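You operate a simulated robot arm through the tools that you are given. There is no shell and no other tool. Be economical: measure what you need, move in short steps, check, and stop when the job is done.

Carry out the task below with a simulated robot arm. There is one attempt and no reset: what you move stays moved.

## Task
Fill the tyre on the low bench to the green card's pressure.
Fine: dial first, yellow chuck on, air on, air off, vent, then chuck back in its holder.
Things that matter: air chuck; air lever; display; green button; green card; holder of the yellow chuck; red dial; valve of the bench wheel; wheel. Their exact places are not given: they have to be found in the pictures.

The check looks at the end state, three seconds after you hand in, the way a careful person would. Anything else that was tipped, shoved, dropped, spilled or broken makes it a failure.

## Robot
A 6-joint arm with a four-finger gripper on a trunk, on a base that drives. Base frame: it is fixed to the floor where the robot stands at the start and does not move with it; the origin is under the middle of the robot, x ahead of it, y to its left, z up. Lengths are in m, angles in rad, forces in N, time in s.
Its first joint turns from -2.897 to 2.897 rad. Places, roughly: air lever [0.6, 0.2, 0.8]; display [0.6, 0.1, 1.1]; green button [0.6, 0, 0.9]; green card [0.5, 0.1, 0.7]; holder of the yellow chuck [0.5, 0.3, 0.7]; red dial [0.6, 0.1, 0.9]; valve of the bench wheel [0.6, 0.5, 0.9]; wheel [0.7, 0.5, 0.8]. Payload 3.67 kg.
Tool frame: the origin (TCP) lies between the finger pads and is the grasp point; the fingertips stand 0.028 m ahead of it; z points along the fingers, y is the line along which they close. The gripper opens to 0.112 m. The gripper's body begins 0.073 m behind the TCP.
Orientation is told as [roll, pitch, yaw] about the base's x, y, z axes, in that order, counted from this pose: with the fingers straight down and closing along the base's y, the tool's x points along the base's -x, its y along +y and its z along -z.

## Interface
- The arm moves only by the tool send_rows. Its argument "deltas" is a list of rows, each a list of 3 entries, a list of its own where there are three numbers: the opening in per cent of the stroke, from 0 (shut) to 100 (fully open), then the shift along the base's x, y, z in m, then the turn, a rotation vector about the base's x, y, z in rad. In form: [[fingers, [x, y, z], [wx, wy, wz]], ...]. A call has 1 to 8 rows; each row shifts and turns the commanded pose from where the row before left it. A row lasts 0.2 s, in which the tool goes at most 0.05 m and 0.15 rad; a call with a longer step from one row to the next is refused whole, and so is a gripper value outside its range. A pose out of reach is approached as far as the arm can. The call stops where the force on the tool passes 90 N (or 10 N more than at its start, if that is more) or the arm is blocked; 0.2 s more then pass. Each finger halts on what it meets, pressing with about 34 N; the grip force reading is that of the motor and also rises with nothing between the fingers. The clock runs only during rows and for 0.2 s after the last one: add rows that do not move to give the fingers time. It gives the time, the measured TCP pose, the force on the tool (base axes), the opening and the grip force at its end, in the units of the frame above (readings bear some noise), with the torque about the TCP (base axes, N m) and any sound that the robot's microphone picked up.
- Cameras (640 x 400 px; columns grow to the right, rows downward): "scene" is now at [0.1024, 0.2502, 1.3315]; the picture's right is [0.40, -0.92, 0.00], its down [-0.49, -0.22, -0.84] and it looks along [0.77, 0.34, -0.54] (base axes); focal length 214 px, centre (320, 200). "wrist" rides on the gripper at [0.06, -0.018, -0.104] in the tool frame; the picture's right is [0.29, 0.96, 0.00], its down [-0.80, 0.24, -0.55] and it looks along [-0.53, 0.16, 0.83] (tool axes); focal length 234 px, centre (320, 200).
- grab_frame(camera): a new picture of that camera. It takes no simulated time.
- drive_base(legs): drives the robot by 1 to 6 legs, each [ahead, left, turn to the left] in m, m and rad, along the robot's own axes; the way and the turn of a leg run together, so that a leg with both is an arc; at most 1.5 m and 3.142 rad a leg. The arm and the cameras ride along, it lands a little off, and it stops where it bumps. It gives what a move gives.
- aim_head(pan, tilt): turns the head with the scene camera to pan (to the left, within 2.496 rad either way) and tilt (down, from -0.506 to 1.204), counted from straight ahead of the robot. It gives what a move gives.
- measure_at(camera, pixels): for up to 12 pixels [column, row] of the newest picture of that camera ("zoom" is the newest enlarged one), the place [x, y, z] in the base frame of the surface seen there, good to about 0.003 m. It takes no simulated time.
- zoom(camera, box): a new picture of the part [left, top, right, bottom] of that camera's present view, enlarged. It takes no simulated time.
- close_job(): hands the job in; it is judged then, once.

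Go step by step. Measure first, check grasps and placings, and put right what went wrong. The budget is 80 turns and 60 pictures, counting those below and the enlarged ones. Unless the task says otherwise, let go and move clear before handing in.

The tools are called after "Request:" as name(argument=value, ...) on one line, values as JSON. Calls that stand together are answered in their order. send_rows: Moves the arm, as the interface text tells. Its arguments: {"type":"object","properties":{"deltas":{"type":"array"}},"required":["deltas"]} The other tools are called the same way: drive_base (legs) drives the base; aim_head (pan, tilt) turns the head that bears the scene camera; grab_frame (camera) takes a picture; measure_at (camera, pixels) gives the place of the surface under pixels of a picture; zoom (camera, box) takes an enlarged picture of a part of a camera's view; close_job () hands the job in.

At the start:

```text
clock: 0.0
position: [0.47, 0.2676, 1.2946]
orientation: [-0.001, 0.0, 0.0]
force: [-0.4, 0.1, 0.4]
moment: [-0.03, -0.01, -0.02]
opening: 0.1121
gripper_force: 0.0
robot x, y, heading: [-0.0014, -0.0017, -0.003]
head pan, tilt: [0.414, 0.567]
```

scene: 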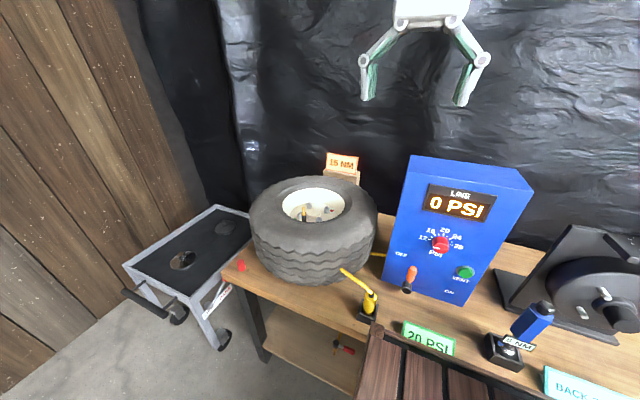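
wrist: 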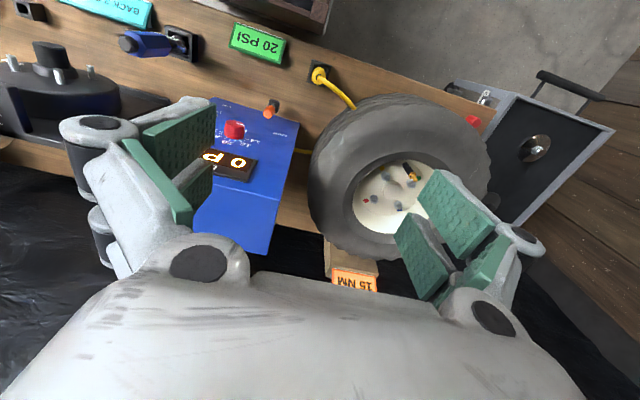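

The scene shows the green card "20 PSI" near (428,340), the red dial at (440,243), lever at (408,280), vent at (465,272), and yellow chuck at (365,300). I'll zoom on the panel and the chuck.

Request:
zoom(camera="scene", box=[380, 150, 540, 310])

Request:
zoom(camera="scene", box=[320, 240, 480, 360])

Request:
zoom(camera="scene", box=[270, 180, 360, 240])

Request:
measure_at(camera="scene", pixels=[[440, 243], [411, 270], [406, 288], [465, 272], [371, 298], [345, 271], [304, 212], [368, 315], [428, 340], [420, 250], [395, 280], [470, 295]])

```text
2.50 times, centred on (460, 230) of scene
```

zoom: 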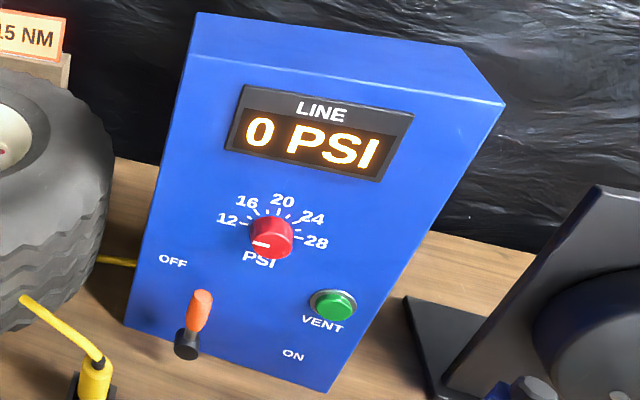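

```text
3.33 times, centred on (400, 300) of scene
```

zoom: 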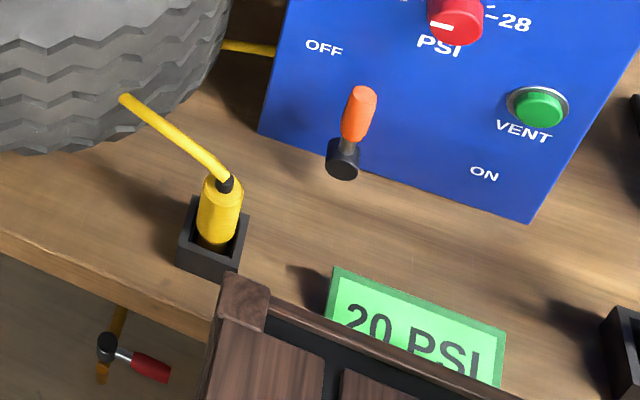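

```text
6.67 times, centred on (315, 210) of scene
```

zoom: 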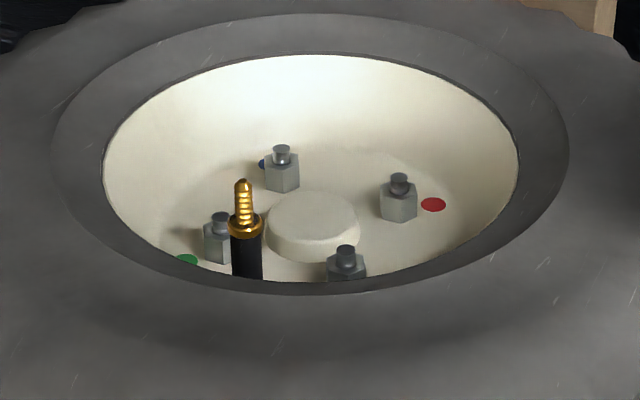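

```text
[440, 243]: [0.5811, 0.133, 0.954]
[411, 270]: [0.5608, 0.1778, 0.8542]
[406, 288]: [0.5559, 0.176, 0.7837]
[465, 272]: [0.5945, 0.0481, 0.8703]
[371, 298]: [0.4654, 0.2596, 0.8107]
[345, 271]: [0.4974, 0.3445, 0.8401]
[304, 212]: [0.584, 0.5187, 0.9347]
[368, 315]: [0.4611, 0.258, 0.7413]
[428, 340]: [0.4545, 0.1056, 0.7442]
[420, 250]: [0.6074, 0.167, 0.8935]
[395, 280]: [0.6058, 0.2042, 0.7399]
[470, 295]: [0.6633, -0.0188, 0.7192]
```

The pointer on the dial is at about 8 o'clock and 20 sits near the top. I'll zoom closer on the dial and lever and measure the panel plane.

Request:
zoom(camera="scene", box=[415, 220, 475, 260])

Request:
measure_at(camera="zoom", pixels=[[270, 270], [230, 210], [310, 230], [250, 270], [150, 60], [500, 60], [100, 340], [560, 350], [350, 90], [100, 150], [530, 210], [210, 80]])

Request:
measure_at(camera="scene", pixels=[[430, 170], [500, 190], [415, 160], [526, 186], [384, 285], [460, 304], [445, 285], [402, 262], [300, 190], [345, 200], [318, 190], [260, 220]])

```text
10.00 times, centred on (445, 240) of scene
```

zoom: 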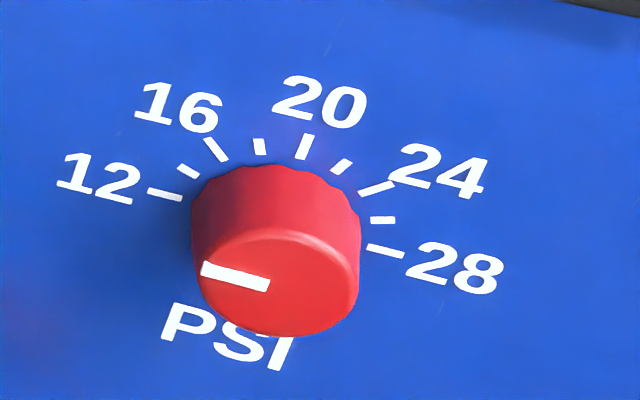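

```text
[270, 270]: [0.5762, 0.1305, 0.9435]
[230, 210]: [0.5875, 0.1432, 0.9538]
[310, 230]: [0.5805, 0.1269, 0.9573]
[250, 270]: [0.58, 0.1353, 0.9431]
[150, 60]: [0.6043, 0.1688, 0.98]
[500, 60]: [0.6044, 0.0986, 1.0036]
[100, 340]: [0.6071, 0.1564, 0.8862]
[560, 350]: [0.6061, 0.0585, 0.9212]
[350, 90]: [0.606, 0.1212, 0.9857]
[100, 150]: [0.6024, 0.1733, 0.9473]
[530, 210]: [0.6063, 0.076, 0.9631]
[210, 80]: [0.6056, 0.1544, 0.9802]
```

```text
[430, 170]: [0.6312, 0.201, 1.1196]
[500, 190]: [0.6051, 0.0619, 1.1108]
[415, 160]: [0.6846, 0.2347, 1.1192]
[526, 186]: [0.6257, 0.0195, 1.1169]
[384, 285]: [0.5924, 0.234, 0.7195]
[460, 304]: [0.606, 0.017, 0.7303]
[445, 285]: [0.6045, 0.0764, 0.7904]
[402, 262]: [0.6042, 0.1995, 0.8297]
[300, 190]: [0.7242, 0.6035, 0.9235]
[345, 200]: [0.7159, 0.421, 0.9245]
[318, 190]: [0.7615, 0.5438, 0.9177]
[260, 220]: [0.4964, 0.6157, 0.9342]
```

I'll measure tick positions to get the dial's centre and angles.

Request:
measure_at(camera="zoom", pixels=[[165, 195], [215, 150], [305, 147], [375, 188], [385, 250], [260, 146], [341, 166], [205, 268], [266, 286], [345, 285], [280, 240], [270, 330]])

Request:
zoom(camera="scene", box=[335, 250, 425, 330])

```text
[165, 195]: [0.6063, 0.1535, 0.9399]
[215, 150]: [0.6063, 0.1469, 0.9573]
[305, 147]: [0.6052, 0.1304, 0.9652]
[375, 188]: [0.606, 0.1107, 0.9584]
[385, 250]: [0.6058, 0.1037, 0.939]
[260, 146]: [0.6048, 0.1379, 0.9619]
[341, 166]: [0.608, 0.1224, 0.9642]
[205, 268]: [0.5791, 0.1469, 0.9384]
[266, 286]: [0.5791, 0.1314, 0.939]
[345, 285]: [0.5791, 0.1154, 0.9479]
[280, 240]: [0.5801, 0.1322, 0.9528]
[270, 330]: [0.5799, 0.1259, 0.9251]
```

```text
5.00 times, centred on (380, 290) of scene
```

zoom: 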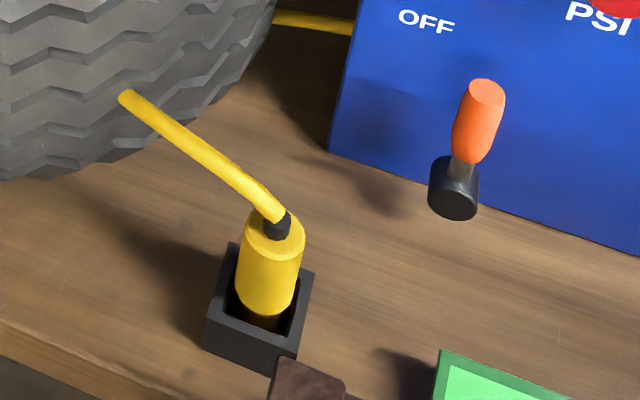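

The dial axis is at about y=0.129, z=0.939 with the pointer at 12, so 20 needs +90° about x. Next I'll measure the lever, the brown object at the bottom (400,370), the labels and the chuck.

Request:
measure_at(camera="zoom", pixels=[[485, 92], [475, 150], [455, 205], [425, 22], [270, 240], [265, 290], [278, 222], [212, 330], [300, 285], [130, 100], [220, 310], [245, 265]])

Request:
measure_at(camera="scene", pixels=[[380, 345], [400, 375], [450, 380], [370, 390], [450, 290], [505, 355], [240, 266], [345, 180], [305, 205], [311, 212]])

Request:
aim_head(pan=0.0, tilt=0.9)

Request:
grab_frame(camera="scene")

```text
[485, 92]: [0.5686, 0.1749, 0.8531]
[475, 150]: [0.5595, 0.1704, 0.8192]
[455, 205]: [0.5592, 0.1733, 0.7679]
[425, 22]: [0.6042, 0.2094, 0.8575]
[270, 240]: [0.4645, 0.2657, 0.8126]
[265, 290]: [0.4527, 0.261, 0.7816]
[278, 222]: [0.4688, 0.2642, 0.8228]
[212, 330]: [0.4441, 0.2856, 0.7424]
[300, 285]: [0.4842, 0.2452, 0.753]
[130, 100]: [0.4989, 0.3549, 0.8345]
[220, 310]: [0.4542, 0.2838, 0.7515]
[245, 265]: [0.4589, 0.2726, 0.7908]
```

```text
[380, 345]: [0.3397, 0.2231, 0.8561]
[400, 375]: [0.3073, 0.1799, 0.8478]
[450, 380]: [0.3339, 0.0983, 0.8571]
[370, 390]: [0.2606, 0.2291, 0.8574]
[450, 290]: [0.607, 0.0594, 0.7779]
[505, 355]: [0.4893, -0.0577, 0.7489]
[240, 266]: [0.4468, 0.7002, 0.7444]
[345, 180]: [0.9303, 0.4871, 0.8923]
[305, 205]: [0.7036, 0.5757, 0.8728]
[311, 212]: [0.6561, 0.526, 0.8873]
```

```text
clock: 0.9
position: [0.4708, 0.2683, 1.2947]
orientation: [0.0, 0.0, 0.0]
force: [-0.7, 0.6, 0.7]
moment: [0.01, 0.0, 0.02]
opening: 0.1119
gripper_force: 0.0
robot x, y, heading: [0.0015, -0.002, 0.001]
head pan, tilt: [0.0, 0.901]
```

```text
52 pictures are left
```

scene: 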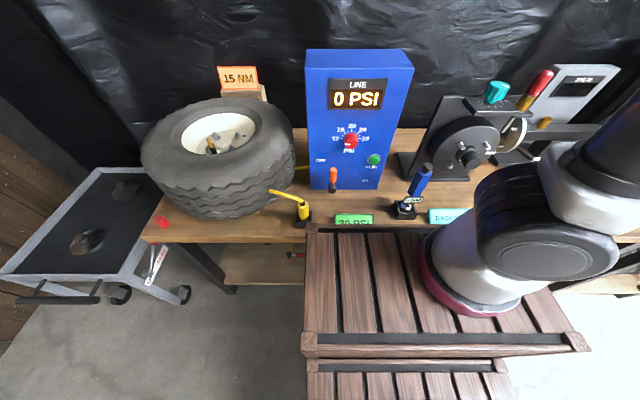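

The brown deck is the robot's own body (front edge at x≈0.34). I'll back off and shift left so that the dial, chuck and valve are all at comfortable reach.

Request:
drive_base(legs=[[-0.17, 0.2, 0]])

Request:
aim_head(pan=0.0, tilt=0.6)

Request:
grab_frame(camera="scene")

```text
clock: 2.8
position: [0.3034, 0.4671, 1.2953]
orientation: [0.0, 0.001, -0.004]
force: [-1.1, 0.6, -0.3]
moment: [0.01, -0.03, -0.01]
opening: 0.1121
gripper_force: 0.1
robot x, y, heading: [-0.1674, 0.2005, -0.007]
head pan, tilt: [0.0, 0.901]
```

```text
clock: 3.5
position: [0.3047, 0.4665, 1.2953]
orientation: [0.0, 0.0, -0.003]
force: [-0.1, 0.6, 0.2]
moment: [0.0, -0.03, -0.01]
opening: 0.1119
gripper_force: 0.0
robot x, y, heading: [-0.1697, 0.1967, -0.008]
head pan, tilt: [0.0, 0.6]
```

```text
51 pictures are left
```

scene: 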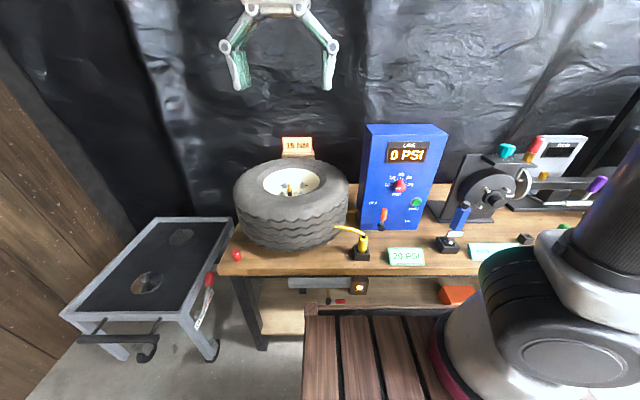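

Reach is good now. I'll swing the tool to point along +x while moving towards the front of the dial.

Request:
send_rows(deltas=[[100, [0.015, -0.042, 0], [0, -0.143, 0]], [100, [0.015, -0.042, 0], [0, -0.143, 0]], [100, [0.015, -0.042, 0], [0, -0.143, 0]], [100, [0.015, -0.042, 0], [0, -0.143, 0]], [100, [0.015, -0.042, 0], [0, -0.143, 0]], [100, [0.015, -0.042, 0], [0, -0.143, 0]], [100, [0.015, -0.042, 0], [0, -0.143, 0]], [100, [0.015, -0.042, 0], [0, -0.143, 0]]])

Request:
send_rows(deltas=[[100, [0, 0, -0.03], [0, -0.143, 0]], [80, [0, 0, -0.03], [0, -0.143, 0]], [70, [0, 0, -0.03], [0, -0.141, 0]], [60, [0, 0, -0.04], [0, 0, 0]], [60, [0, 0, -0.04], [0, 0, 0]], [60, [0, 0, -0.04], [0, 0, 0]], [60, [0, 0, 0], [0, 0, 0]]])

```text
clock: 5.3
position: [0.4264, 0.1287, 1.2984]
orientation: [0.005, -1.142, -0.003]
force: [0.1, 0.3, 0.4]
moment: [0.01, 0.01, 0.05]
opening: 0.112
gripper_force: 0.1
out of reach, approached as far as the arm can: row 8
robot x, y, heading: [-0.1676, 0.2007, -0.005]
head pan, tilt: [0.0, 0.6]
```

```text
clock: 7.0
position: [0.4513, 0.0998, 1.2845]
orientation: [0.81, -1.567, -0.81]
force: [0.3, -0.4, 0.3]
moment: [0.01, 0.0, 0.04]
opening: 0.0674
gripper_force: 0.1
out of reach, approached as far as the arm can: row 1, 2, 3, 4, 5, 6
robot x, y, heading: [-0.1697, 0.2002, -0.005]
head pan, tilt: [0.0, 0.6]
```

The arm could not quite follow (TCP at 0.451, 0.0998, 1.285). I'll extend forward, where a level tool should be in reach.

Request:
send_rows(deltas=[[60, [0.03, 0, 0], [0, 0, 0]], [60, [0.02, 0, 0], [0, 0, 0]], [60, [0, 0, 0], [0, 0, 0]], [60, [0, 0, 0], [0, 0, 0]]])

Request:
grab_frame(camera="scene")

```text
clock: 8.0
position: [0.4996, 0.1013, 1.2859]
orientation: [1.581, -1.567, -1.58]
force: [0.7, -0.3, -0.9]
moment: [0.0, 0.02, -0.02]
opening: 0.067
gripper_force: 0.2
robot x, y, heading: [-0.1681, 0.2017, -0.007]
head pan, tilt: [0.0, 0.6]
```

```text
50 pictures are left
```

scene: 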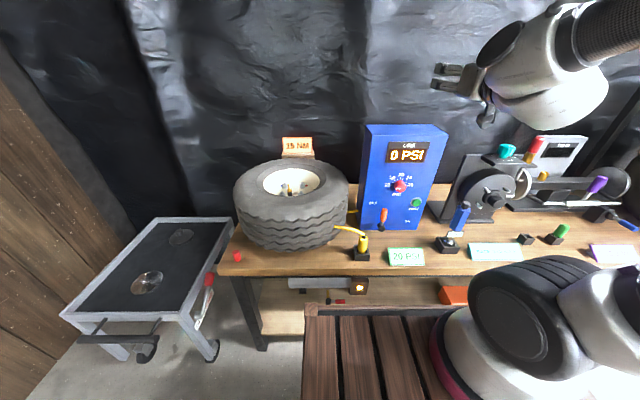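

Now the tool is level at (0.50, 0.10, 1.286). I'll lower it to the dial height at the same standoff.

Request:
send_rows(deltas=[[60, [0, 0.007, -0.043], [0, 0, 0]], [60, [0, 0.007, -0.043], [0, 0, 0]], [60, [0, 0.007, -0.043], [0, 0, 0]], [60, [0, 0.007, -0.043], [0, 0, 0]], [60, [0, 0, -0.043], [0, 0, 0]], [60, [0, 0, -0.043], [0, 0, 0]], [60, [0, 0, -0.043], [0, 0, 0]], [60, [0, 0, -0.043], [0, 0, 0]]])

Request:
grab_frame(camera="wrist")

Request:
grab_frame(camera="scene")

```text
clock: 9.4
position: [0.5915, 0.1881, 1.1457]
orientation: [3.038, -1.525, -3.044]
force: [-5.7, -9.5, 32.1]
moment: [-1.46, -0.33, -0.1]
opening: 0.074
gripper_force: 5.4
out of reach, approached as far as the arm can: row 1, 2, 3, 4, 5, 6, 7
robot x, y, heading: [-0.168, 0.1996, -0.009]
head pan, tilt: [0.0, 0.6]
stopped in row 7: the force on the tool passed its limit at 136 N (the readings are from after the stop); the commanded pose is now the measured one
```

```text
49 pictures are left
```

wrist: 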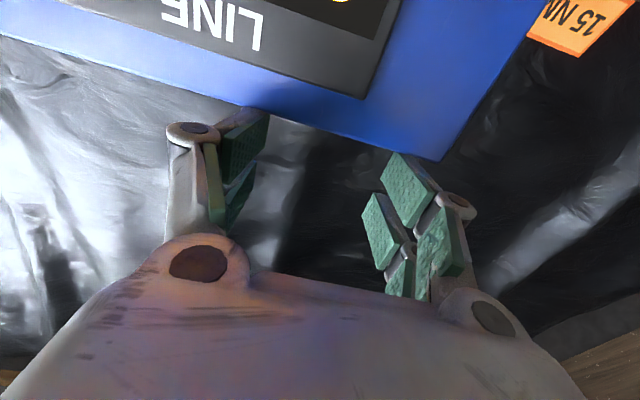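

```text
48 pictures are left
```

scene: 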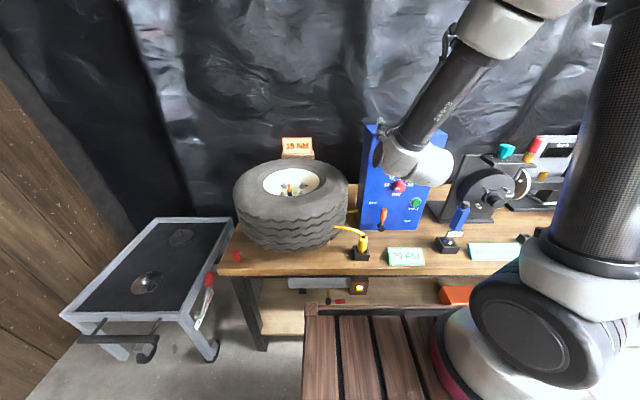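

The level tool is out of reach this close in: it drifted and a finger touched the top of the panel box. The box looks unmoved; I'll lift away, then back the base off for more radius.

Request:
send_rows(deltas=[[60, [0, 0, 0.02], [0, 0, 0]], [60, [0, 0, 0.03], [0, 0, 0]], [60, [0, 0, 0.03], [0, 0, 0]], [60, [0, 0, 0.02], [0, 0, 0]]])

Request:
zoom(camera="scene", box=[320, 100, 480, 240])

```text
clock: 10.4
position: [0.5928, 0.1888, 1.2404]
orientation: [3.032, -1.534, -3.035]
force: [-0.5, 0.4, 1.0]
moment: [-0.02, -0.01, -0.05]
opening: 0.0673
gripper_force: 0.1
robot x, y, heading: [-0.1665, 0.2019, -0.002]
head pan, tilt: [0.0, 0.6]
```

```text
2.86 times, centred on (400, 170) of scene
```

zoom: 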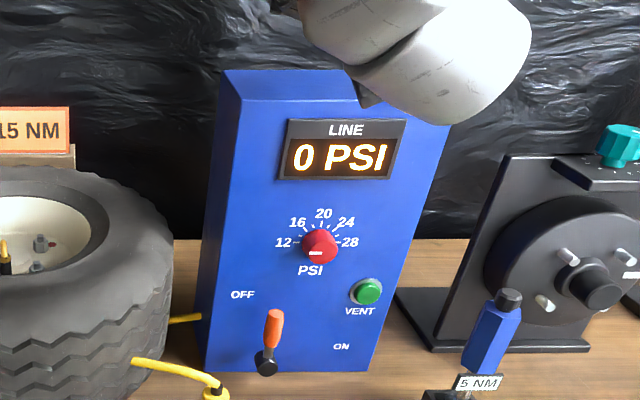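

The panel is unmoved and the dial still shows 12. I'll drive back 0.22 m.

Request:
drive_base(legs=[[-0.22, 0, 0]])

Request:
send_rows(deltas=[[60, [0, 0, -0.04], [0, 0, 0]], [60, [0, 0, -0.04], [0, 0, 0]], [60, [0, 0, 0], [0, 0, 0]]])

```text
clock: 12.1
position: [0.3781, 0.1962, 1.2408]
orientation: [3.037, -1.534, -3.031]
force: [-0.8, 0.7, -0.1]
moment: [0.04, -0.01, -0.01]
opening: 0.0672
gripper_force: 0.0
robot x, y, heading: [-0.3827, 0.1977, 0.002]
head pan, tilt: [0.0, 0.6]
```

```text
clock: 12.9
position: [0.3793, 0.1947, 1.1611]
orientation: [3.042, -1.534, -3.036]
force: [-0.7, -0.2, 0.0]
moment: [0.0, 0.03, 0.02]
opening: 0.0673
gripper_force: 0.1
robot x, y, heading: [-0.3838, 0.1991, 0.008]
head pan, tilt: [0.0, 0.6]
```

Now it follows exactly. I'll level the 0.037 rad pitch and go to the dial's standoff.

Request:
send_rows(deltas=[[60, [0.015, -0.01, -0.037], [0, 0.037, 0]], [60, [0.015, -0.011, -0.037], [0, 0, 0]], [60, [0.015, -0.011, -0.037], [0, 0, 0]], [60, [0.015, -0.011, -0.037], [0, 0, 0]], [60, [0.025, -0.011, -0.037], [0, 0, 0]], [60, [0.025, -0.011, -0.037], [0, 0, 0]], [60, [0, 0, 0], [0, 0, 0]]])

Request:
grab_frame(camera="wrist")

Request:
grab_frame(camera="scene")

```text
clock: 14.5
position: [0.4886, 0.1318, 0.9387]
orientation: [1.662, -1.564, -1.654]
force: [0.1, -0.1, 0.4]
moment: [0.01, -0.01, -0.03]
opening: 0.0672
gripper_force: 0.0
robot x, y, heading: [-0.3784, 0.1967, 0.004]
head pan, tilt: [0.0, 0.6]
```

```text
46 pictures are left
```

wrist: 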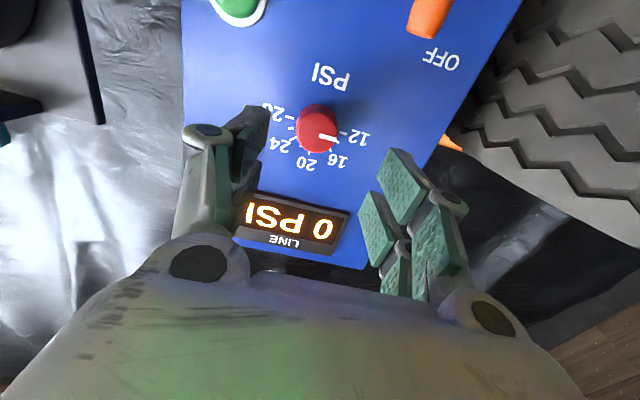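

```text
45 pictures are left
```

scene: 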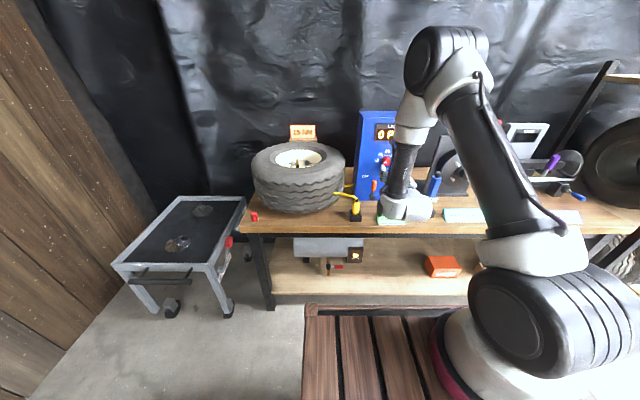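

The wrist picture shows the dial at (318,128) ahead. Check its position from here before going in.

Request:
measure_at(camera="wrist", pixels=[[318, 128], [300, 125], [335, 138], [317, 108], [313, 148], [340, 134], [330, 160], [445, 60], [430, 15], [250, 3]])

Request:
zoom(camera="wrist", box=[250, 70, 390, 180])

```text
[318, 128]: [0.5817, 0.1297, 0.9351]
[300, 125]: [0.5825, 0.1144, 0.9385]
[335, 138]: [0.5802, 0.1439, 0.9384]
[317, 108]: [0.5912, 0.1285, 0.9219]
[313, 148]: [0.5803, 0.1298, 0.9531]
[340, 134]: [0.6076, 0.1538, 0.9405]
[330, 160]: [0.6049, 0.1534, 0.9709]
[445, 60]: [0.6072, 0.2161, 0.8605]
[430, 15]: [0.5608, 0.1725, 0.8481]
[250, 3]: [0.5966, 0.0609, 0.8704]
```

```text
3.64 times, centred on (320, 125) of wrist
```

zoom: 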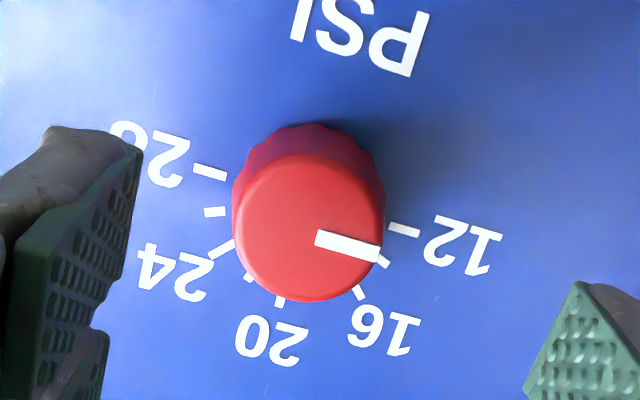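

Dial centre confirmed at (y 0.129, z 0.939), face at x≈0.580. I'll advance to x=0.571 and close.

Request:
send_rows(deltas=[[60, [0.04, -0.002, 0], [0, 0, 0]], [60, [0.03, 0, 0], [0, 0, 0]], [60, [0.012, 0, 0], [0, 0, 0]], [60, [0, 0, 0], [0, 0, 0]], [20, [0, 0, 0], [0, 0, 0]], [20, [0, 0, 0], [0, 0, 0]], [20, [0, 0, 0], [0, 0, 0]]])

Request:
grab_frame(camera="wrist")

```text
clock: 16.1
position: [0.5698, 0.1295, 0.9379]
orientation: [1.572, -1.567, -1.562]
force: [2.0, 4.0, -0.6]
moment: [-0.01, 0.2, 0.19]
opening: 0.0354
gripper_force: 44.5
robot x, y, heading: [-0.383, 0.2008, 0.003]
head pan, tilt: [0.0, 0.6]
```

```text
43 pictures are left
```

wrist: 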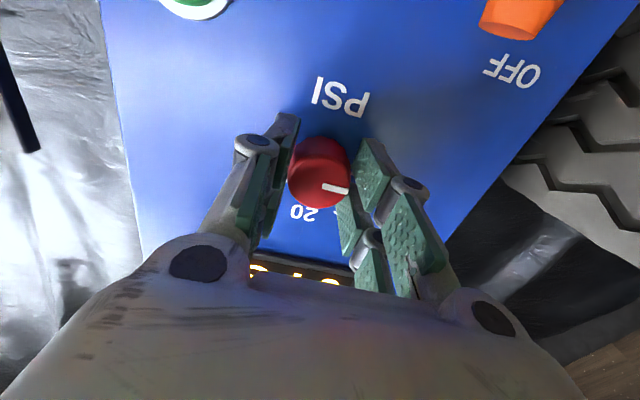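

The grip is on the dial (opening 0.0354). I'll turn +x in part and check.

Request:
send_rows(deltas=[[20, [0, 0, 0], [0.13, 0, 0]], [20, [0, 0, 0], [0.13, 0, 0]], [20, [0, 0, 0], [0.13, 0, 0]], [20, [0, 0, 0], [0.13, 0, 0]]])

Request:
grab_frame(camera="wrist")

```text
clock: 17.1
position: [0.5701, 0.1311, 0.9386]
orientation: [1.578, -1.046, -1.569]
force: [-17.8, 18.7, 0.5]
moment: [-0.03, -0.7, 0.11]
opening: 0.0355
gripper_force: 44.8
robot x, y, heading: [-0.3811, 0.1987, 0.006]
head pan, tilt: [0.0, 0.6]
```

```text
42 pictures are left
```

wrist: 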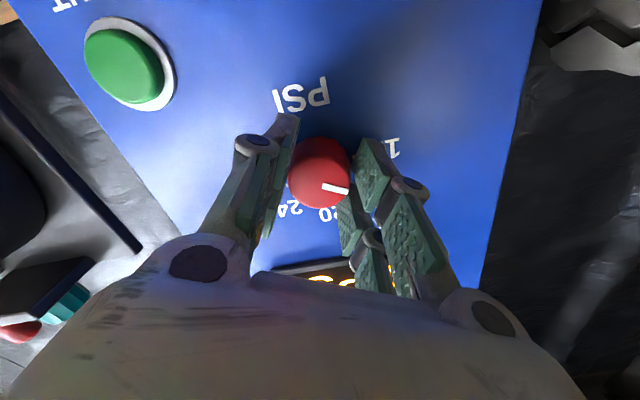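

It turned with the gripper. Continue the remaining 1.05 rad.

Request:
send_rows(deltas=[[20, [0, 0, 0], [0.13, 0, 0]], [20, [0, 0, 0], [0.13, 0, 0]], [20, [0, 0, 0], [0.13, 0, 0]], [20, [0, 0, 0], [0.13, 0, 0]]])

Request:
send_rows(deltas=[[20, [0, 0, 0], [0.13, 0, 0]], [20, [0, 0, 0], [0.13, 0, 0]], [20, [0, 0, 0], [0.13, 0, 0]], [20, [0, 0, 0], [0.14, 0, 0]], [20, [0, 0, 0], [0, 0, 0]]])

Request:
zoom(camera="wrist", box=[220, 70, 420, 290])

```text
clock: 18.1
position: [0.5707, 0.1296, 0.9399]
orientation: [1.581, -0.526, -1.572]
force: [-16.9, 26.9, 13.1]
moment: [0.0, -0.73, 0.38]
opening: 0.035
gripper_force: 44.8
robot x, y, heading: [-0.3821, 0.1983, 0.004]
head pan, tilt: [0.0, 0.6]
```

```text
clock: 19.3
position: [0.5702, 0.1289, 0.9397]
orientation: [1.579, 0.006, -1.568]
force: [3.2, 27.4, 24.7]
moment: [0.0, -0.57, 0.26]
opening: 0.0346
gripper_force: 44.9
robot x, y, heading: [-0.3828, 0.1983, 0.005]
head pan, tilt: [0.0, 0.6]
```

```text
1.82 times, centred on (320, 180) of wrist
```

zoom: 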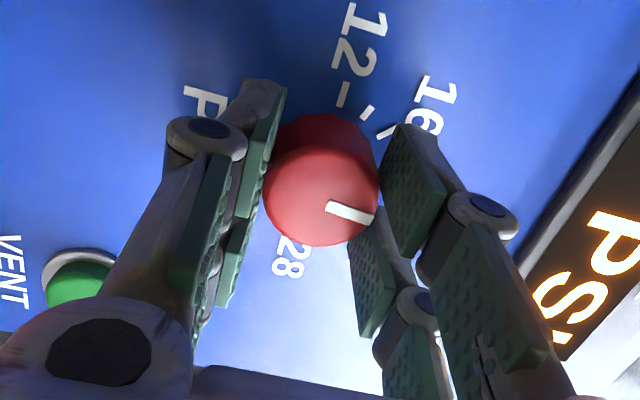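

Pose reads 90.3° turned. Now I'll open, back away and verify the pointer.

Request:
send_rows(deltas=[[60, [0, 0, 0], [0, 0, 0]], [60, [0, 0, 0], [0, 0, 0]], [60, [-0.03, 0, 0], [0, 0, 0]], [60, [-0.04, 0, 0], [0, 0, 0]], [60, [-0.04, 0, 0], [0, 0, 0]], [60, [0, 0, 0], [0, 0, 0]]])

Request:
zoom(camera="wrist", box=[250, 70, 390, 180])

```text
clock: 20.7
position: [0.4613, 0.1293, 0.9399]
orientation: [1.575, 0.004, -1.57]
force: [0.6, 0.0, 0.4]
moment: [0.01, -0.01, 0.0]
opening: 0.0671
gripper_force: 0.0
robot x, y, heading: [-0.3813, 0.1983, 0.003]
head pan, tilt: [0.0, 0.6]
```

```text
3.64 times, centred on (320, 125) of wrist
```

zoom: 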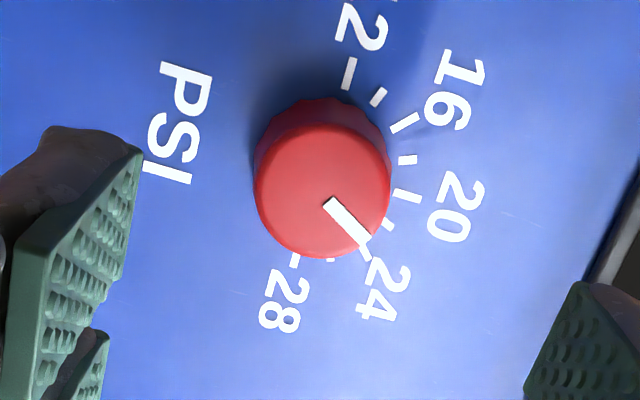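

The pointer looks past 20 towards 24; I'll measure it to get the actual angle.

Request:
measure_at(camera="zoom", pixels=[[330, 203], [366, 240], [348, 222], [322, 190], [349, 75], [407, 195], [365, 253], [260, 175], [387, 165], [320, 125], [315, 255]])

Request:
grab_frame(camera="scene")

```text
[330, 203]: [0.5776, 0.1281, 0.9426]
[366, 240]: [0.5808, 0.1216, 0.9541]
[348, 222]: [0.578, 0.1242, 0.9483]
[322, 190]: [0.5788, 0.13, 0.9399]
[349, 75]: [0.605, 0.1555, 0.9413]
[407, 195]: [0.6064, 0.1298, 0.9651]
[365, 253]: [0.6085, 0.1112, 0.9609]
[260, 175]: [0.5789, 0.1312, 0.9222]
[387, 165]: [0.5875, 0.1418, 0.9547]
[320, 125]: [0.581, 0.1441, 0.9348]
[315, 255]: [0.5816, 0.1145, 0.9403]
```

```text
39 pictures are left
```

scene: 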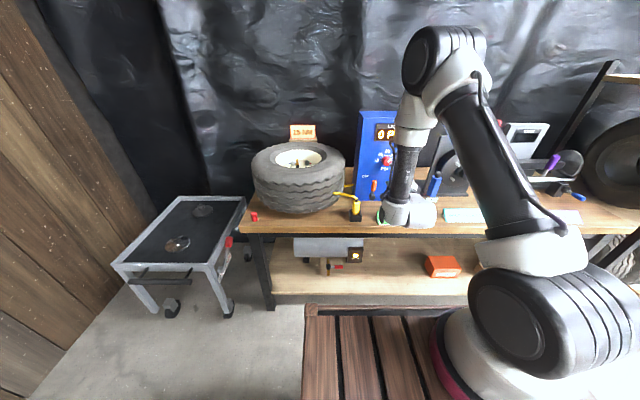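

The pointer is about 29° past 20 (≈22.6). I'll regrip and turn back −0.5 rad.

Request:
send_rows(deltas=[[60, [0.04, 0, 0], [0, 0, 0]], [60, [0.04, 0, 0], [0, 0, 0]], [60, [0.029, 0, 0], [0, 0, 0]], [60, [0, 0, 0], [0, 0, 0]], [20, [0, 0, 0], [0, 0, 0]], [20, [0, 0, 0], [0, 0, 0]], [20, [0, 0, 0], [0, 0, 0]]])

Request:
zoom(camera="wrist", box=[250, 100, 390, 220])

Request:
send_rows(deltas=[[20, [0, 0, 0], [-0.1, 0, 0]], [20, [0, 0, 0], [-0.1, 0, 0]], [20, [0, 0, 0], [-0.1, 0, 0]], [20, [0, 0, 0], [-0.1, 0, 0]], [20, [0, 0, 0], [-0.1, 0, 0]], [20, [0, 0, 0], [0, 0, 0]]])

Request:
zoom(camera="wrist", box=[250, 100, 390, 220])

```text
clock: 22.3
position: [0.5688, 0.13, 0.9406]
orientation: [1.58, 0.003, -1.57]
force: [5.7, 0.2, 18.1]
moment: [0.04, -0.21, 0.15]
opening: 0.035
gripper_force: 44.5
robot x, y, heading: [-0.3809, 0.2042, 0.004]
head pan, tilt: [0.0, 0.6]
```

```text
3.33 times, centred on (320, 160) of wrist
```

zoom: 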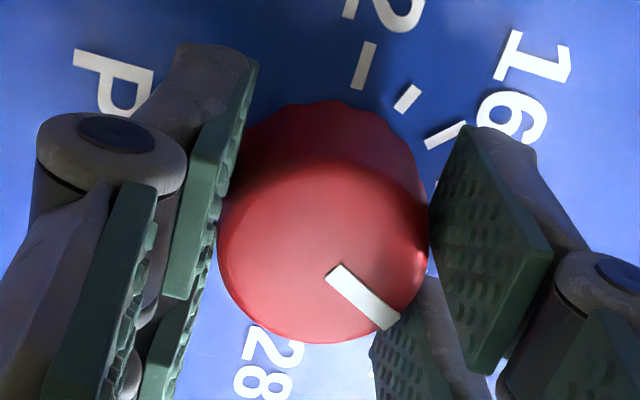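

```text
clock: 23.7
position: [0.5697, 0.1283, 0.9402]
orientation: [1.58, -0.497, -1.573]
force: [7.5, 6.9, 33.4]
moment: [0.05, -0.48, 0.38]
opening: 0.0345
gripper_force: 44.7
robot x, y, heading: [-0.3774, 0.1987, 0.005]
head pan, tilt: [0.0, 0.6]
```

```text
3.33 times, centred on (320, 160) of wrist
```

zoom: 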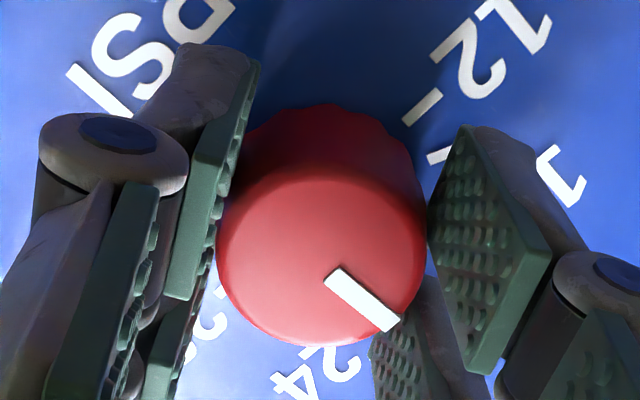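

The dial followed without slip. Release, back off and check.

Request:
send_rows(deltas=[[60, [0, 0, 0], [0, 0, 0]], [60, [0, 0, 0], [0, 0, 0]], [60, [-0.03, 0, 0], [0, 0, 0]], [60, [-0.04, 0, 0], [0, 0, 0]], [60, [-0.04, 0, 0], [0, 0, 0]], [60, [0, 0, 0], [0, 0, 0]]])

Request:
zoom(camera="wrist", box=[250, 70, 390, 180])

```text
clock: 25.1
position: [0.4586, 0.1243, 0.9387]
orientation: [1.577, -0.497, -1.57]
force: [0.3, 0.1, -0.2]
moment: [0.0, 0.0, -0.01]
opening: 0.0672
gripper_force: 0.0
robot x, y, heading: [-0.382, 0.2019, 0.006]
head pan, tilt: [0.0, 0.6]
```

```text
3.64 times, centred on (320, 125) of wrist
```

zoom: 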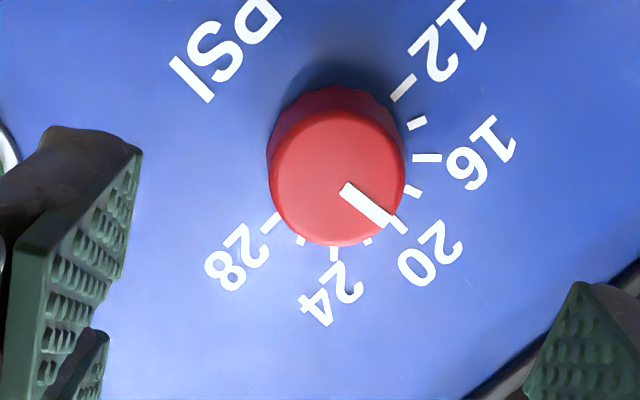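

Request:
measure_at(camera="zoom", pixels=[[345, 189], [385, 220], [365, 205], [398, 224], [405, 85], [268, 223], [337, 178], [333, 253], [427, 157]])

Request:
drive_base(legs=[[-0.05, 0, 0]])

Request:
zoom(camera="scene", box=[345, 100, 425, 220])

```text
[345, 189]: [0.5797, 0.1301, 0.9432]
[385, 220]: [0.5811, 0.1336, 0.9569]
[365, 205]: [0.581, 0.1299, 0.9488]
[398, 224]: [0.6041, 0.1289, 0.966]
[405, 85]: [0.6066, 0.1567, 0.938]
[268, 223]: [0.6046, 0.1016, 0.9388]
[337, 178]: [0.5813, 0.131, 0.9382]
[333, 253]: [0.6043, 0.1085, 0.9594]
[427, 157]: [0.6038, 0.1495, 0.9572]
```

```text
clock: 26.0
position: [0.4084, 0.1238, 0.9391]
orientation: [1.575, -0.495, -1.573]
force: [-0.4, -0.1, 0.2]
moment: [0.0, -0.01, 0.0]
opening: 0.0671
gripper_force: 0.1
robot x, y, heading: [-0.4325, 0.201, 0.005]
head pan, tilt: [0.0, 0.6]
```

```text
3.33 times, centred on (385, 160) of scene
```

zoom: 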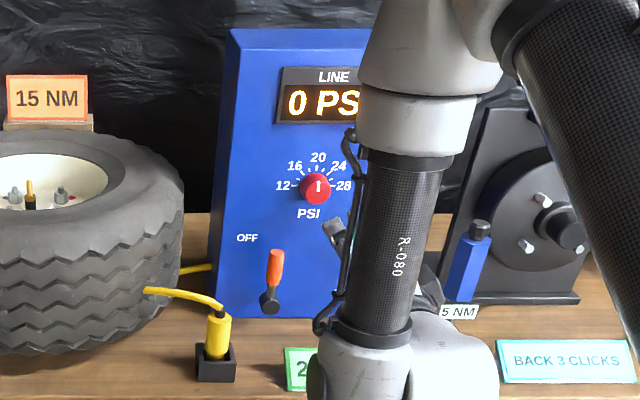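

The pointer is near 20; I'll zoom tighter from both cameras to check for a small error.

Request:
zoom(camera="scene", box=[374, 136, 404, 156])

Request:
grab_frame(camera="wrist")

Request:
zoom(camera="wrist", box=[275, 80, 355, 130])

```text
16.00 times, centred on (389, 146) of scene
```

zoom: 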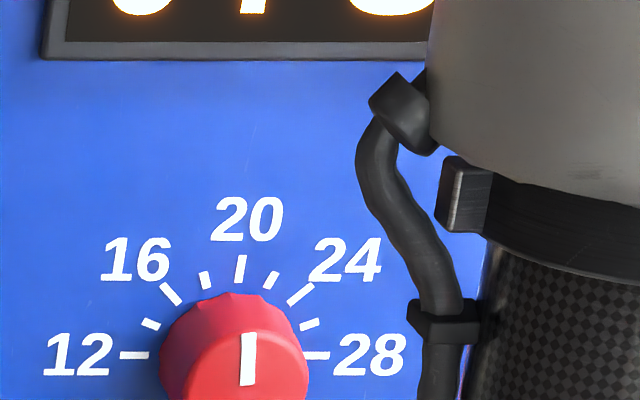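

```text
33 pictures are left
```

wrist: 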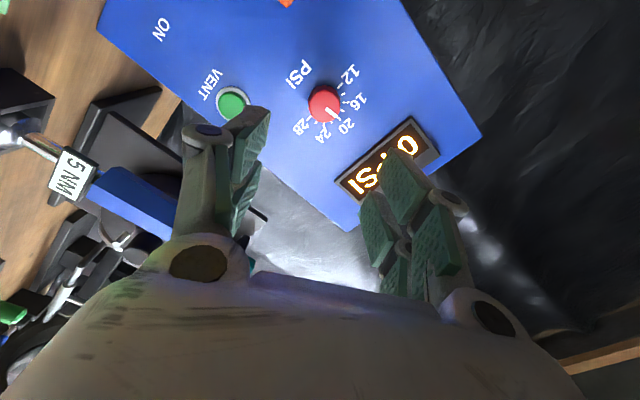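

```text
8.00 times, centred on (315, 105) of wrist
```

zoom: 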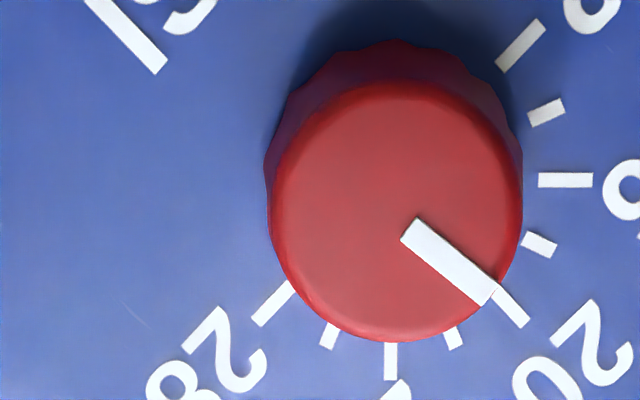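

Pointer reads 20 within a few degrees in both views (tick and pointer nearly collinear). Now raise the arm and unwind the roll, then pitch the tool down.

Request:
send_rows(deltas=[[60, [0, 0, 0.03], [-0.134, 0, 0]], [60, [0, 0, 0.03], [-0.134, 0, 0]], [60, [0, 0, 0.03], [-0.134, 0, 0]], [60, [0, 0, 0.03], [-0.134, 0, 0]], [60, [0, 0, 0.03], [-0.134, 0, 0]], [60, [0, 0, 0.03], [-0.134, 0, 0]], [60, [0, 0, 0.03], [-0.134, 0, 0]], [60, [0, 0, 0.03], [-0.134, 0, 0]]])

Request:
send_rows(deltas=[[60, [0, 0, 0], [0, 0.143, 0]], [60, [0, 0, 0], [0, 0.143, 0]], [60, [0, 0, 0], [0, 0.143, 0]], [60, [0, 0, 0], [0, 0.143, 0]], [60, [0, 0, 0], [0, 0.143, 0]], [60, [0, 0, 0], [0, 0.143, 0]], [60, [0, 0, 0], [0, 0.143, 0]], [60, [0, 0, 0], [0, 0.143, 0]]])

```text
clock: 27.8
position: [0.4095, 0.1234, 1.181]
orientation: [-0.179, -1.571, 0.186]
force: [0.4, 0.7, -0.3]
moment: [0.01, -0.02, 0.0]
opening: 0.0673
gripper_force: 0.1
robot x, y, heading: [-0.4323, 0.202, 0.009]
head pan, tilt: [0.0, 0.6]
```

```text
clock: 29.6
position: [0.407, 0.1231, 1.1804]
orientation: [0.009, -1.144, -0.004]
force: [-0.6, -0.3, -0.1]
moment: [0.04, 0.01, -0.01]
opening: 0.0671
gripper_force: 0.1
out of reach, approached as far as the arm can: row 4, 5, 6, 7, 8
robot x, y, heading: [-0.4323, 0.198, 0.002]
head pan, tilt: [0.0, 0.6]
```

Pitching down stalled because the wrist goes too far out at this height; I'll pull in towards the robot first, then finish pitching.

Request:
send_rows(deltas=[[60, [-0.04, 0, 0], [0, 0, 0]], [60, [-0.04, 0, 0], [0, 0, 0]], [60, [-0.04, 0, 0], [0, 0, 0]], [60, [-0.04, 0, 0], [0, 0, 0]], [60, [0, 0, 0], [0, 0.143, 0]], [60, [0, 0, 0], [0, 0.143, 0]], [60, [0, 0, 0], [0, 0.143, 0]], [60, [0, 0, 0], [0, 0.143, 0]]])

```text
clock: 31.4
position: [0.2479, 0.124, 1.178]
orientation: [0.01, -1.147, -0.006]
force: [-0.1, 0.1, -0.1]
moment: [-0.04, 0.0, 0.0]
opening: 0.0673
gripper_force: 0.0
out of reach, approached as far as the arm can: row 5, 6, 7, 8
robot x, y, heading: [-0.4286, 0.1986, 0.005]
head pan, tilt: [0.0, 0.6]
```

The pitch limit repeats at −1.147, so it is a wrist joint limit in this arm configuration. I'll look at the arm's posture.

Request:
aim_head(pan=-0.3, tilt=0.1)

Request:
grab_frame(camera="scene")

```text
clock: 32.3
position: [0.2497, 0.1252, 1.1797]
orientation: [0.01, -1.148, -0.006]
force: [0.2, 0.4, -0.1]
moment: [0.0, 0.0, -0.01]
opening: 0.0672
gripper_force: 0.0
robot x, y, heading: [-0.4323, 0.2023, 0.006]
head pan, tilt: [-0.3, 0.099]
```

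```text
31 pictures are left
```

scene: 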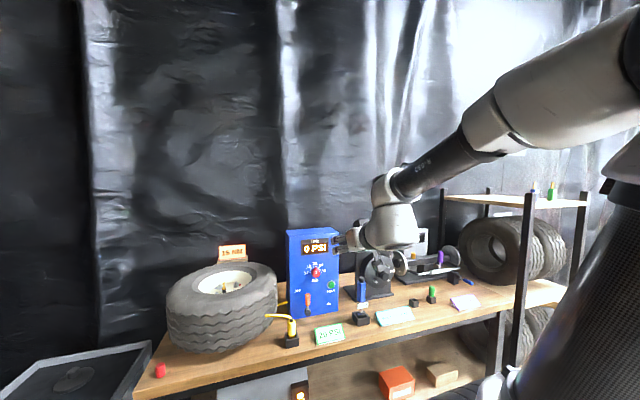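

The wrist is nearly straight with the forearm and won't bend through. I'll yaw the tool left first so it rolls around the forearm, then pitch down.

Request:
send_rows(deltas=[[60, [0, 0, 0], [0, 0, 0.15]], [60, [0, 0, 0], [0, 0, 0.15]], [60, [0, 0, 0], [0, 0, 0.15]], [60, [0, 0, 0], [0, 0, 0.15]], [60, [0, 0, 0], [0, 0, 0.15]], [60, [0, 0, 0], [0, 0, 0.15]], [60, [0, 0, 0], [0, 0, 0.15]], [60, [0, 0, 0], [0, 0, 0.15]]])

Request:
send_rows(deltas=[[60, [0, 0, 0], [-0.1335, 0.0519, 0]], [60, [0, 0, 0], [-0.1335, 0.0519, 0]], [60, [0, 0, 0], [-0.1335, 0.0519, 0]], [60, [0, 0, 0], [-0.1335, 0.0519, 0]], [60, [0, 0, 0], [-0.1335, 0.0519, 0]], [60, [0, 0, 0], [-0.1335, 0.0519, 0]], [60, [0, 0, 0], [-0.1335, 0.0519, 0]], [60, [0, 0, 0], [-0.1335, 0.0519, 0]]])

```text
clock: 34.1
position: [0.2475, 0.1229, 1.1791]
orientation: [0.012, -1.147, 1.198]
force: [-0.1, -0.4, 0.4]
moment: [-0.02, -0.03, 0.0]
opening: 0.0675
gripper_force: 0.0
robot x, y, heading: [-0.4288, 0.202, 0.006]
head pan, tilt: [-0.3, 0.099]
```

```text
clock: 35.9
position: [0.2488, 0.1234, 1.1781]
orientation: [0.004, 0.001, 1.197]
force: [-0.6, -0.3, 1.2]
moment: [0.03, -0.01, 0.0]
opening: 0.067
gripper_force: 0.1
robot x, y, heading: [-0.4328, 0.2006, 0.003]
head pan, tilt: [-0.3, 0.099]
```

Tool is down with yaw 1.197, as wanted for the chuck. Drive forward and look at chuck and valve.

Request:
drive_base(legs=[[0.25, 0, 0]])

Request:
aim_head(pan=0.05, tilt=0.65)

Request:
grab_frame(camera="scene")

Request:
zoom(camera="scene", box=[320, 215, 390, 265])

```text
clock: 37.8
position: [0.5064, 0.1253, 1.1789]
orientation: [0.006, -0.001, 1.201]
force: [-0.1, 0.0, 0.1]
moment: [0.02, 0.0, 0.01]
opening: 0.0674
gripper_force: 0.1
robot x, y, heading: [-0.1737, 0.2006, 0.002]
head pan, tilt: [-0.3, 0.099]
```

```text
clock: 38.8
position: [0.5059, 0.1251, 1.1784]
orientation: [0.006, 0.001, 1.199]
force: [-0.6, 0.5, 0.5]
moment: [0.0, 0.0, -0.02]
opening: 0.0669
gripper_force: 0.1
robot x, y, heading: [-0.1762, 0.2022, 0.005]
head pan, tilt: [0.051, 0.649]
```

```text
30 pictures are left
```

scene: 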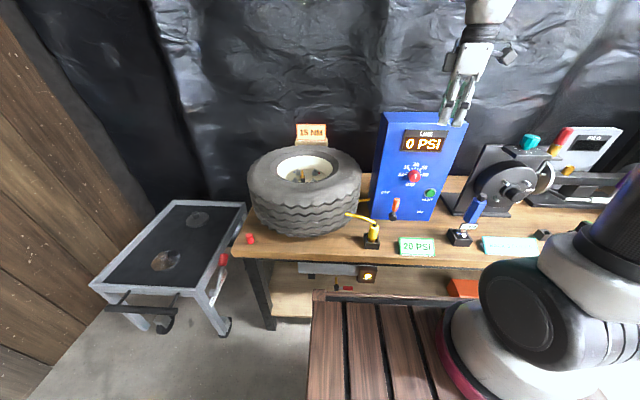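

```text
8.00 times, centred on (355, 240) of scene
```

zoom: 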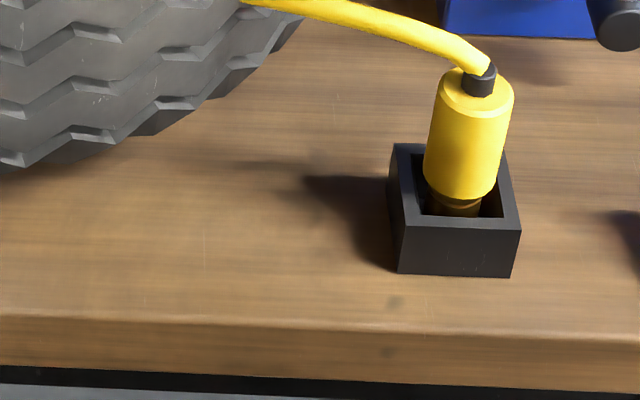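

Request:
measure_at(camera="zoom", pixels=[[478, 78], [470, 100], [436, 150], [500, 150], [468, 130], [462, 190], [395, 160], [405, 225], [515, 222], [455, 45], [300, 8], [505, 155]])

Request:
zoom(camera="scene", box=[270, 150, 340, 190])

```text
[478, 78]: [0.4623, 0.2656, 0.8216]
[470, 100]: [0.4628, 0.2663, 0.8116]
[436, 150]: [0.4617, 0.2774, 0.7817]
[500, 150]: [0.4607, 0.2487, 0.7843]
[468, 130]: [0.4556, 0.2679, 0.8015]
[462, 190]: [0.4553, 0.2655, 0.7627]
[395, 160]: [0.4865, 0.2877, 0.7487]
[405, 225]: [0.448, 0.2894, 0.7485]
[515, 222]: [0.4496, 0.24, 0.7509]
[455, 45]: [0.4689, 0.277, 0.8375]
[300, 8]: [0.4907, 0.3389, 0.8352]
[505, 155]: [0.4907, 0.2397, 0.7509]
```

```text
9.14 times, centred on (305, 170) of scene
```

zoom: 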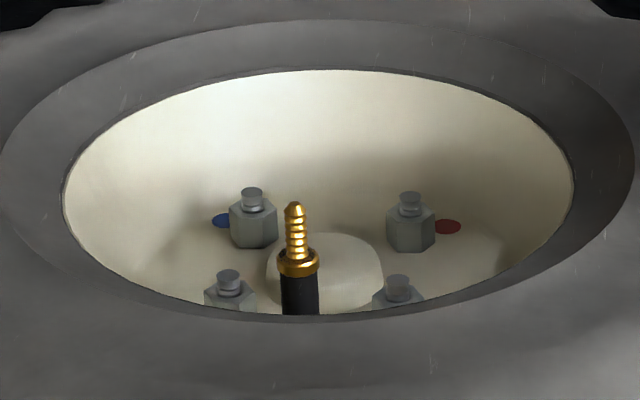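

Chuck axis ≈ (0.469, 0.264), body z 0.76–0.813, holder rim z 0.75. Now the valve.

Request:
measure_at(camera="zoom", pixels=[[294, 207], [296, 222], [297, 245], [298, 268], [298, 262], [300, 290], [287, 268], [312, 268], [290, 330], [320, 70], [64, 195], [572, 190]])

Request:
grab_frame(camera="wrist")

```text
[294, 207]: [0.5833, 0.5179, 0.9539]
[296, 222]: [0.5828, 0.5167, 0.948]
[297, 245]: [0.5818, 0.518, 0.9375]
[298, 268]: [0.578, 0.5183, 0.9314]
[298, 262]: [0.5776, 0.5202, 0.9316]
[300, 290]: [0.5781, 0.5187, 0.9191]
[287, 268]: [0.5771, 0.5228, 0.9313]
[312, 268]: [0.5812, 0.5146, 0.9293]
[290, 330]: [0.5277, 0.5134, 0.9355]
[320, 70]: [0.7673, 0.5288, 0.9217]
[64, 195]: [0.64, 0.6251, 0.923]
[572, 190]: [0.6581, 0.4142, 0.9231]
```

```text
27 pictures are left
```

wrist: 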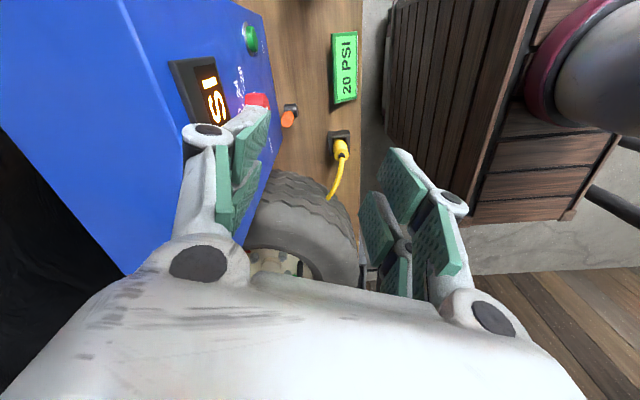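

Valve tip at (0.584, 0.518, 0.954), upright. Move above the chuck with the fingers straddling the hose direction.

Request:
send_rows(deltas=[[60, [-0.006, 0.023, -0.038], [0, 0, 0]], [60, [-0.006, 0.023, -0.038], [0, 0, 0]], [60, [-0.006, 0.023, -0.038], [0, 0, 0]], [60, [-0.006, 0.023, -0.038], [0, 0, 0]], [60, [-0.006, 0.023, -0.038], [0, 0, 0]], [60, [-0.007, 0.024, -0.038], [0, 0, 0]], [60, [0, 0, 0], [0, 0, 0]]])

Request:
grab_frame(camera="wrist")

```text
clock: 40.4
position: [0.4701, 0.2625, 0.9487]
orientation: [0.004, 0.002, 1.198]
force: [0.2, -0.7, 0.2]
moment: [-0.02, -0.02, 0.01]
opening: 0.0672
gripper_force: 0.1
robot x, y, heading: [-0.1759, 0.201, 0.009]
head pan, tilt: [0.051, 0.649]
```

```text
26 pictures are left
```

wrist: 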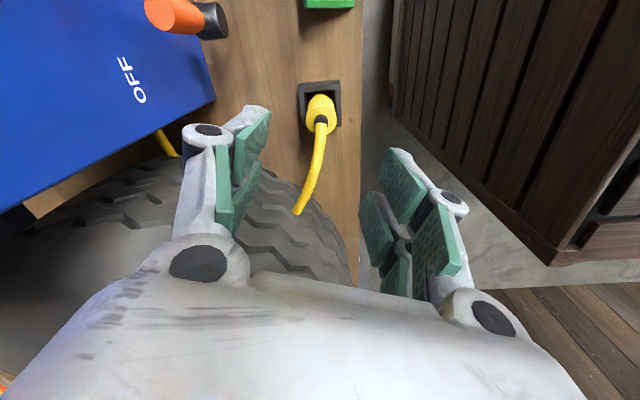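

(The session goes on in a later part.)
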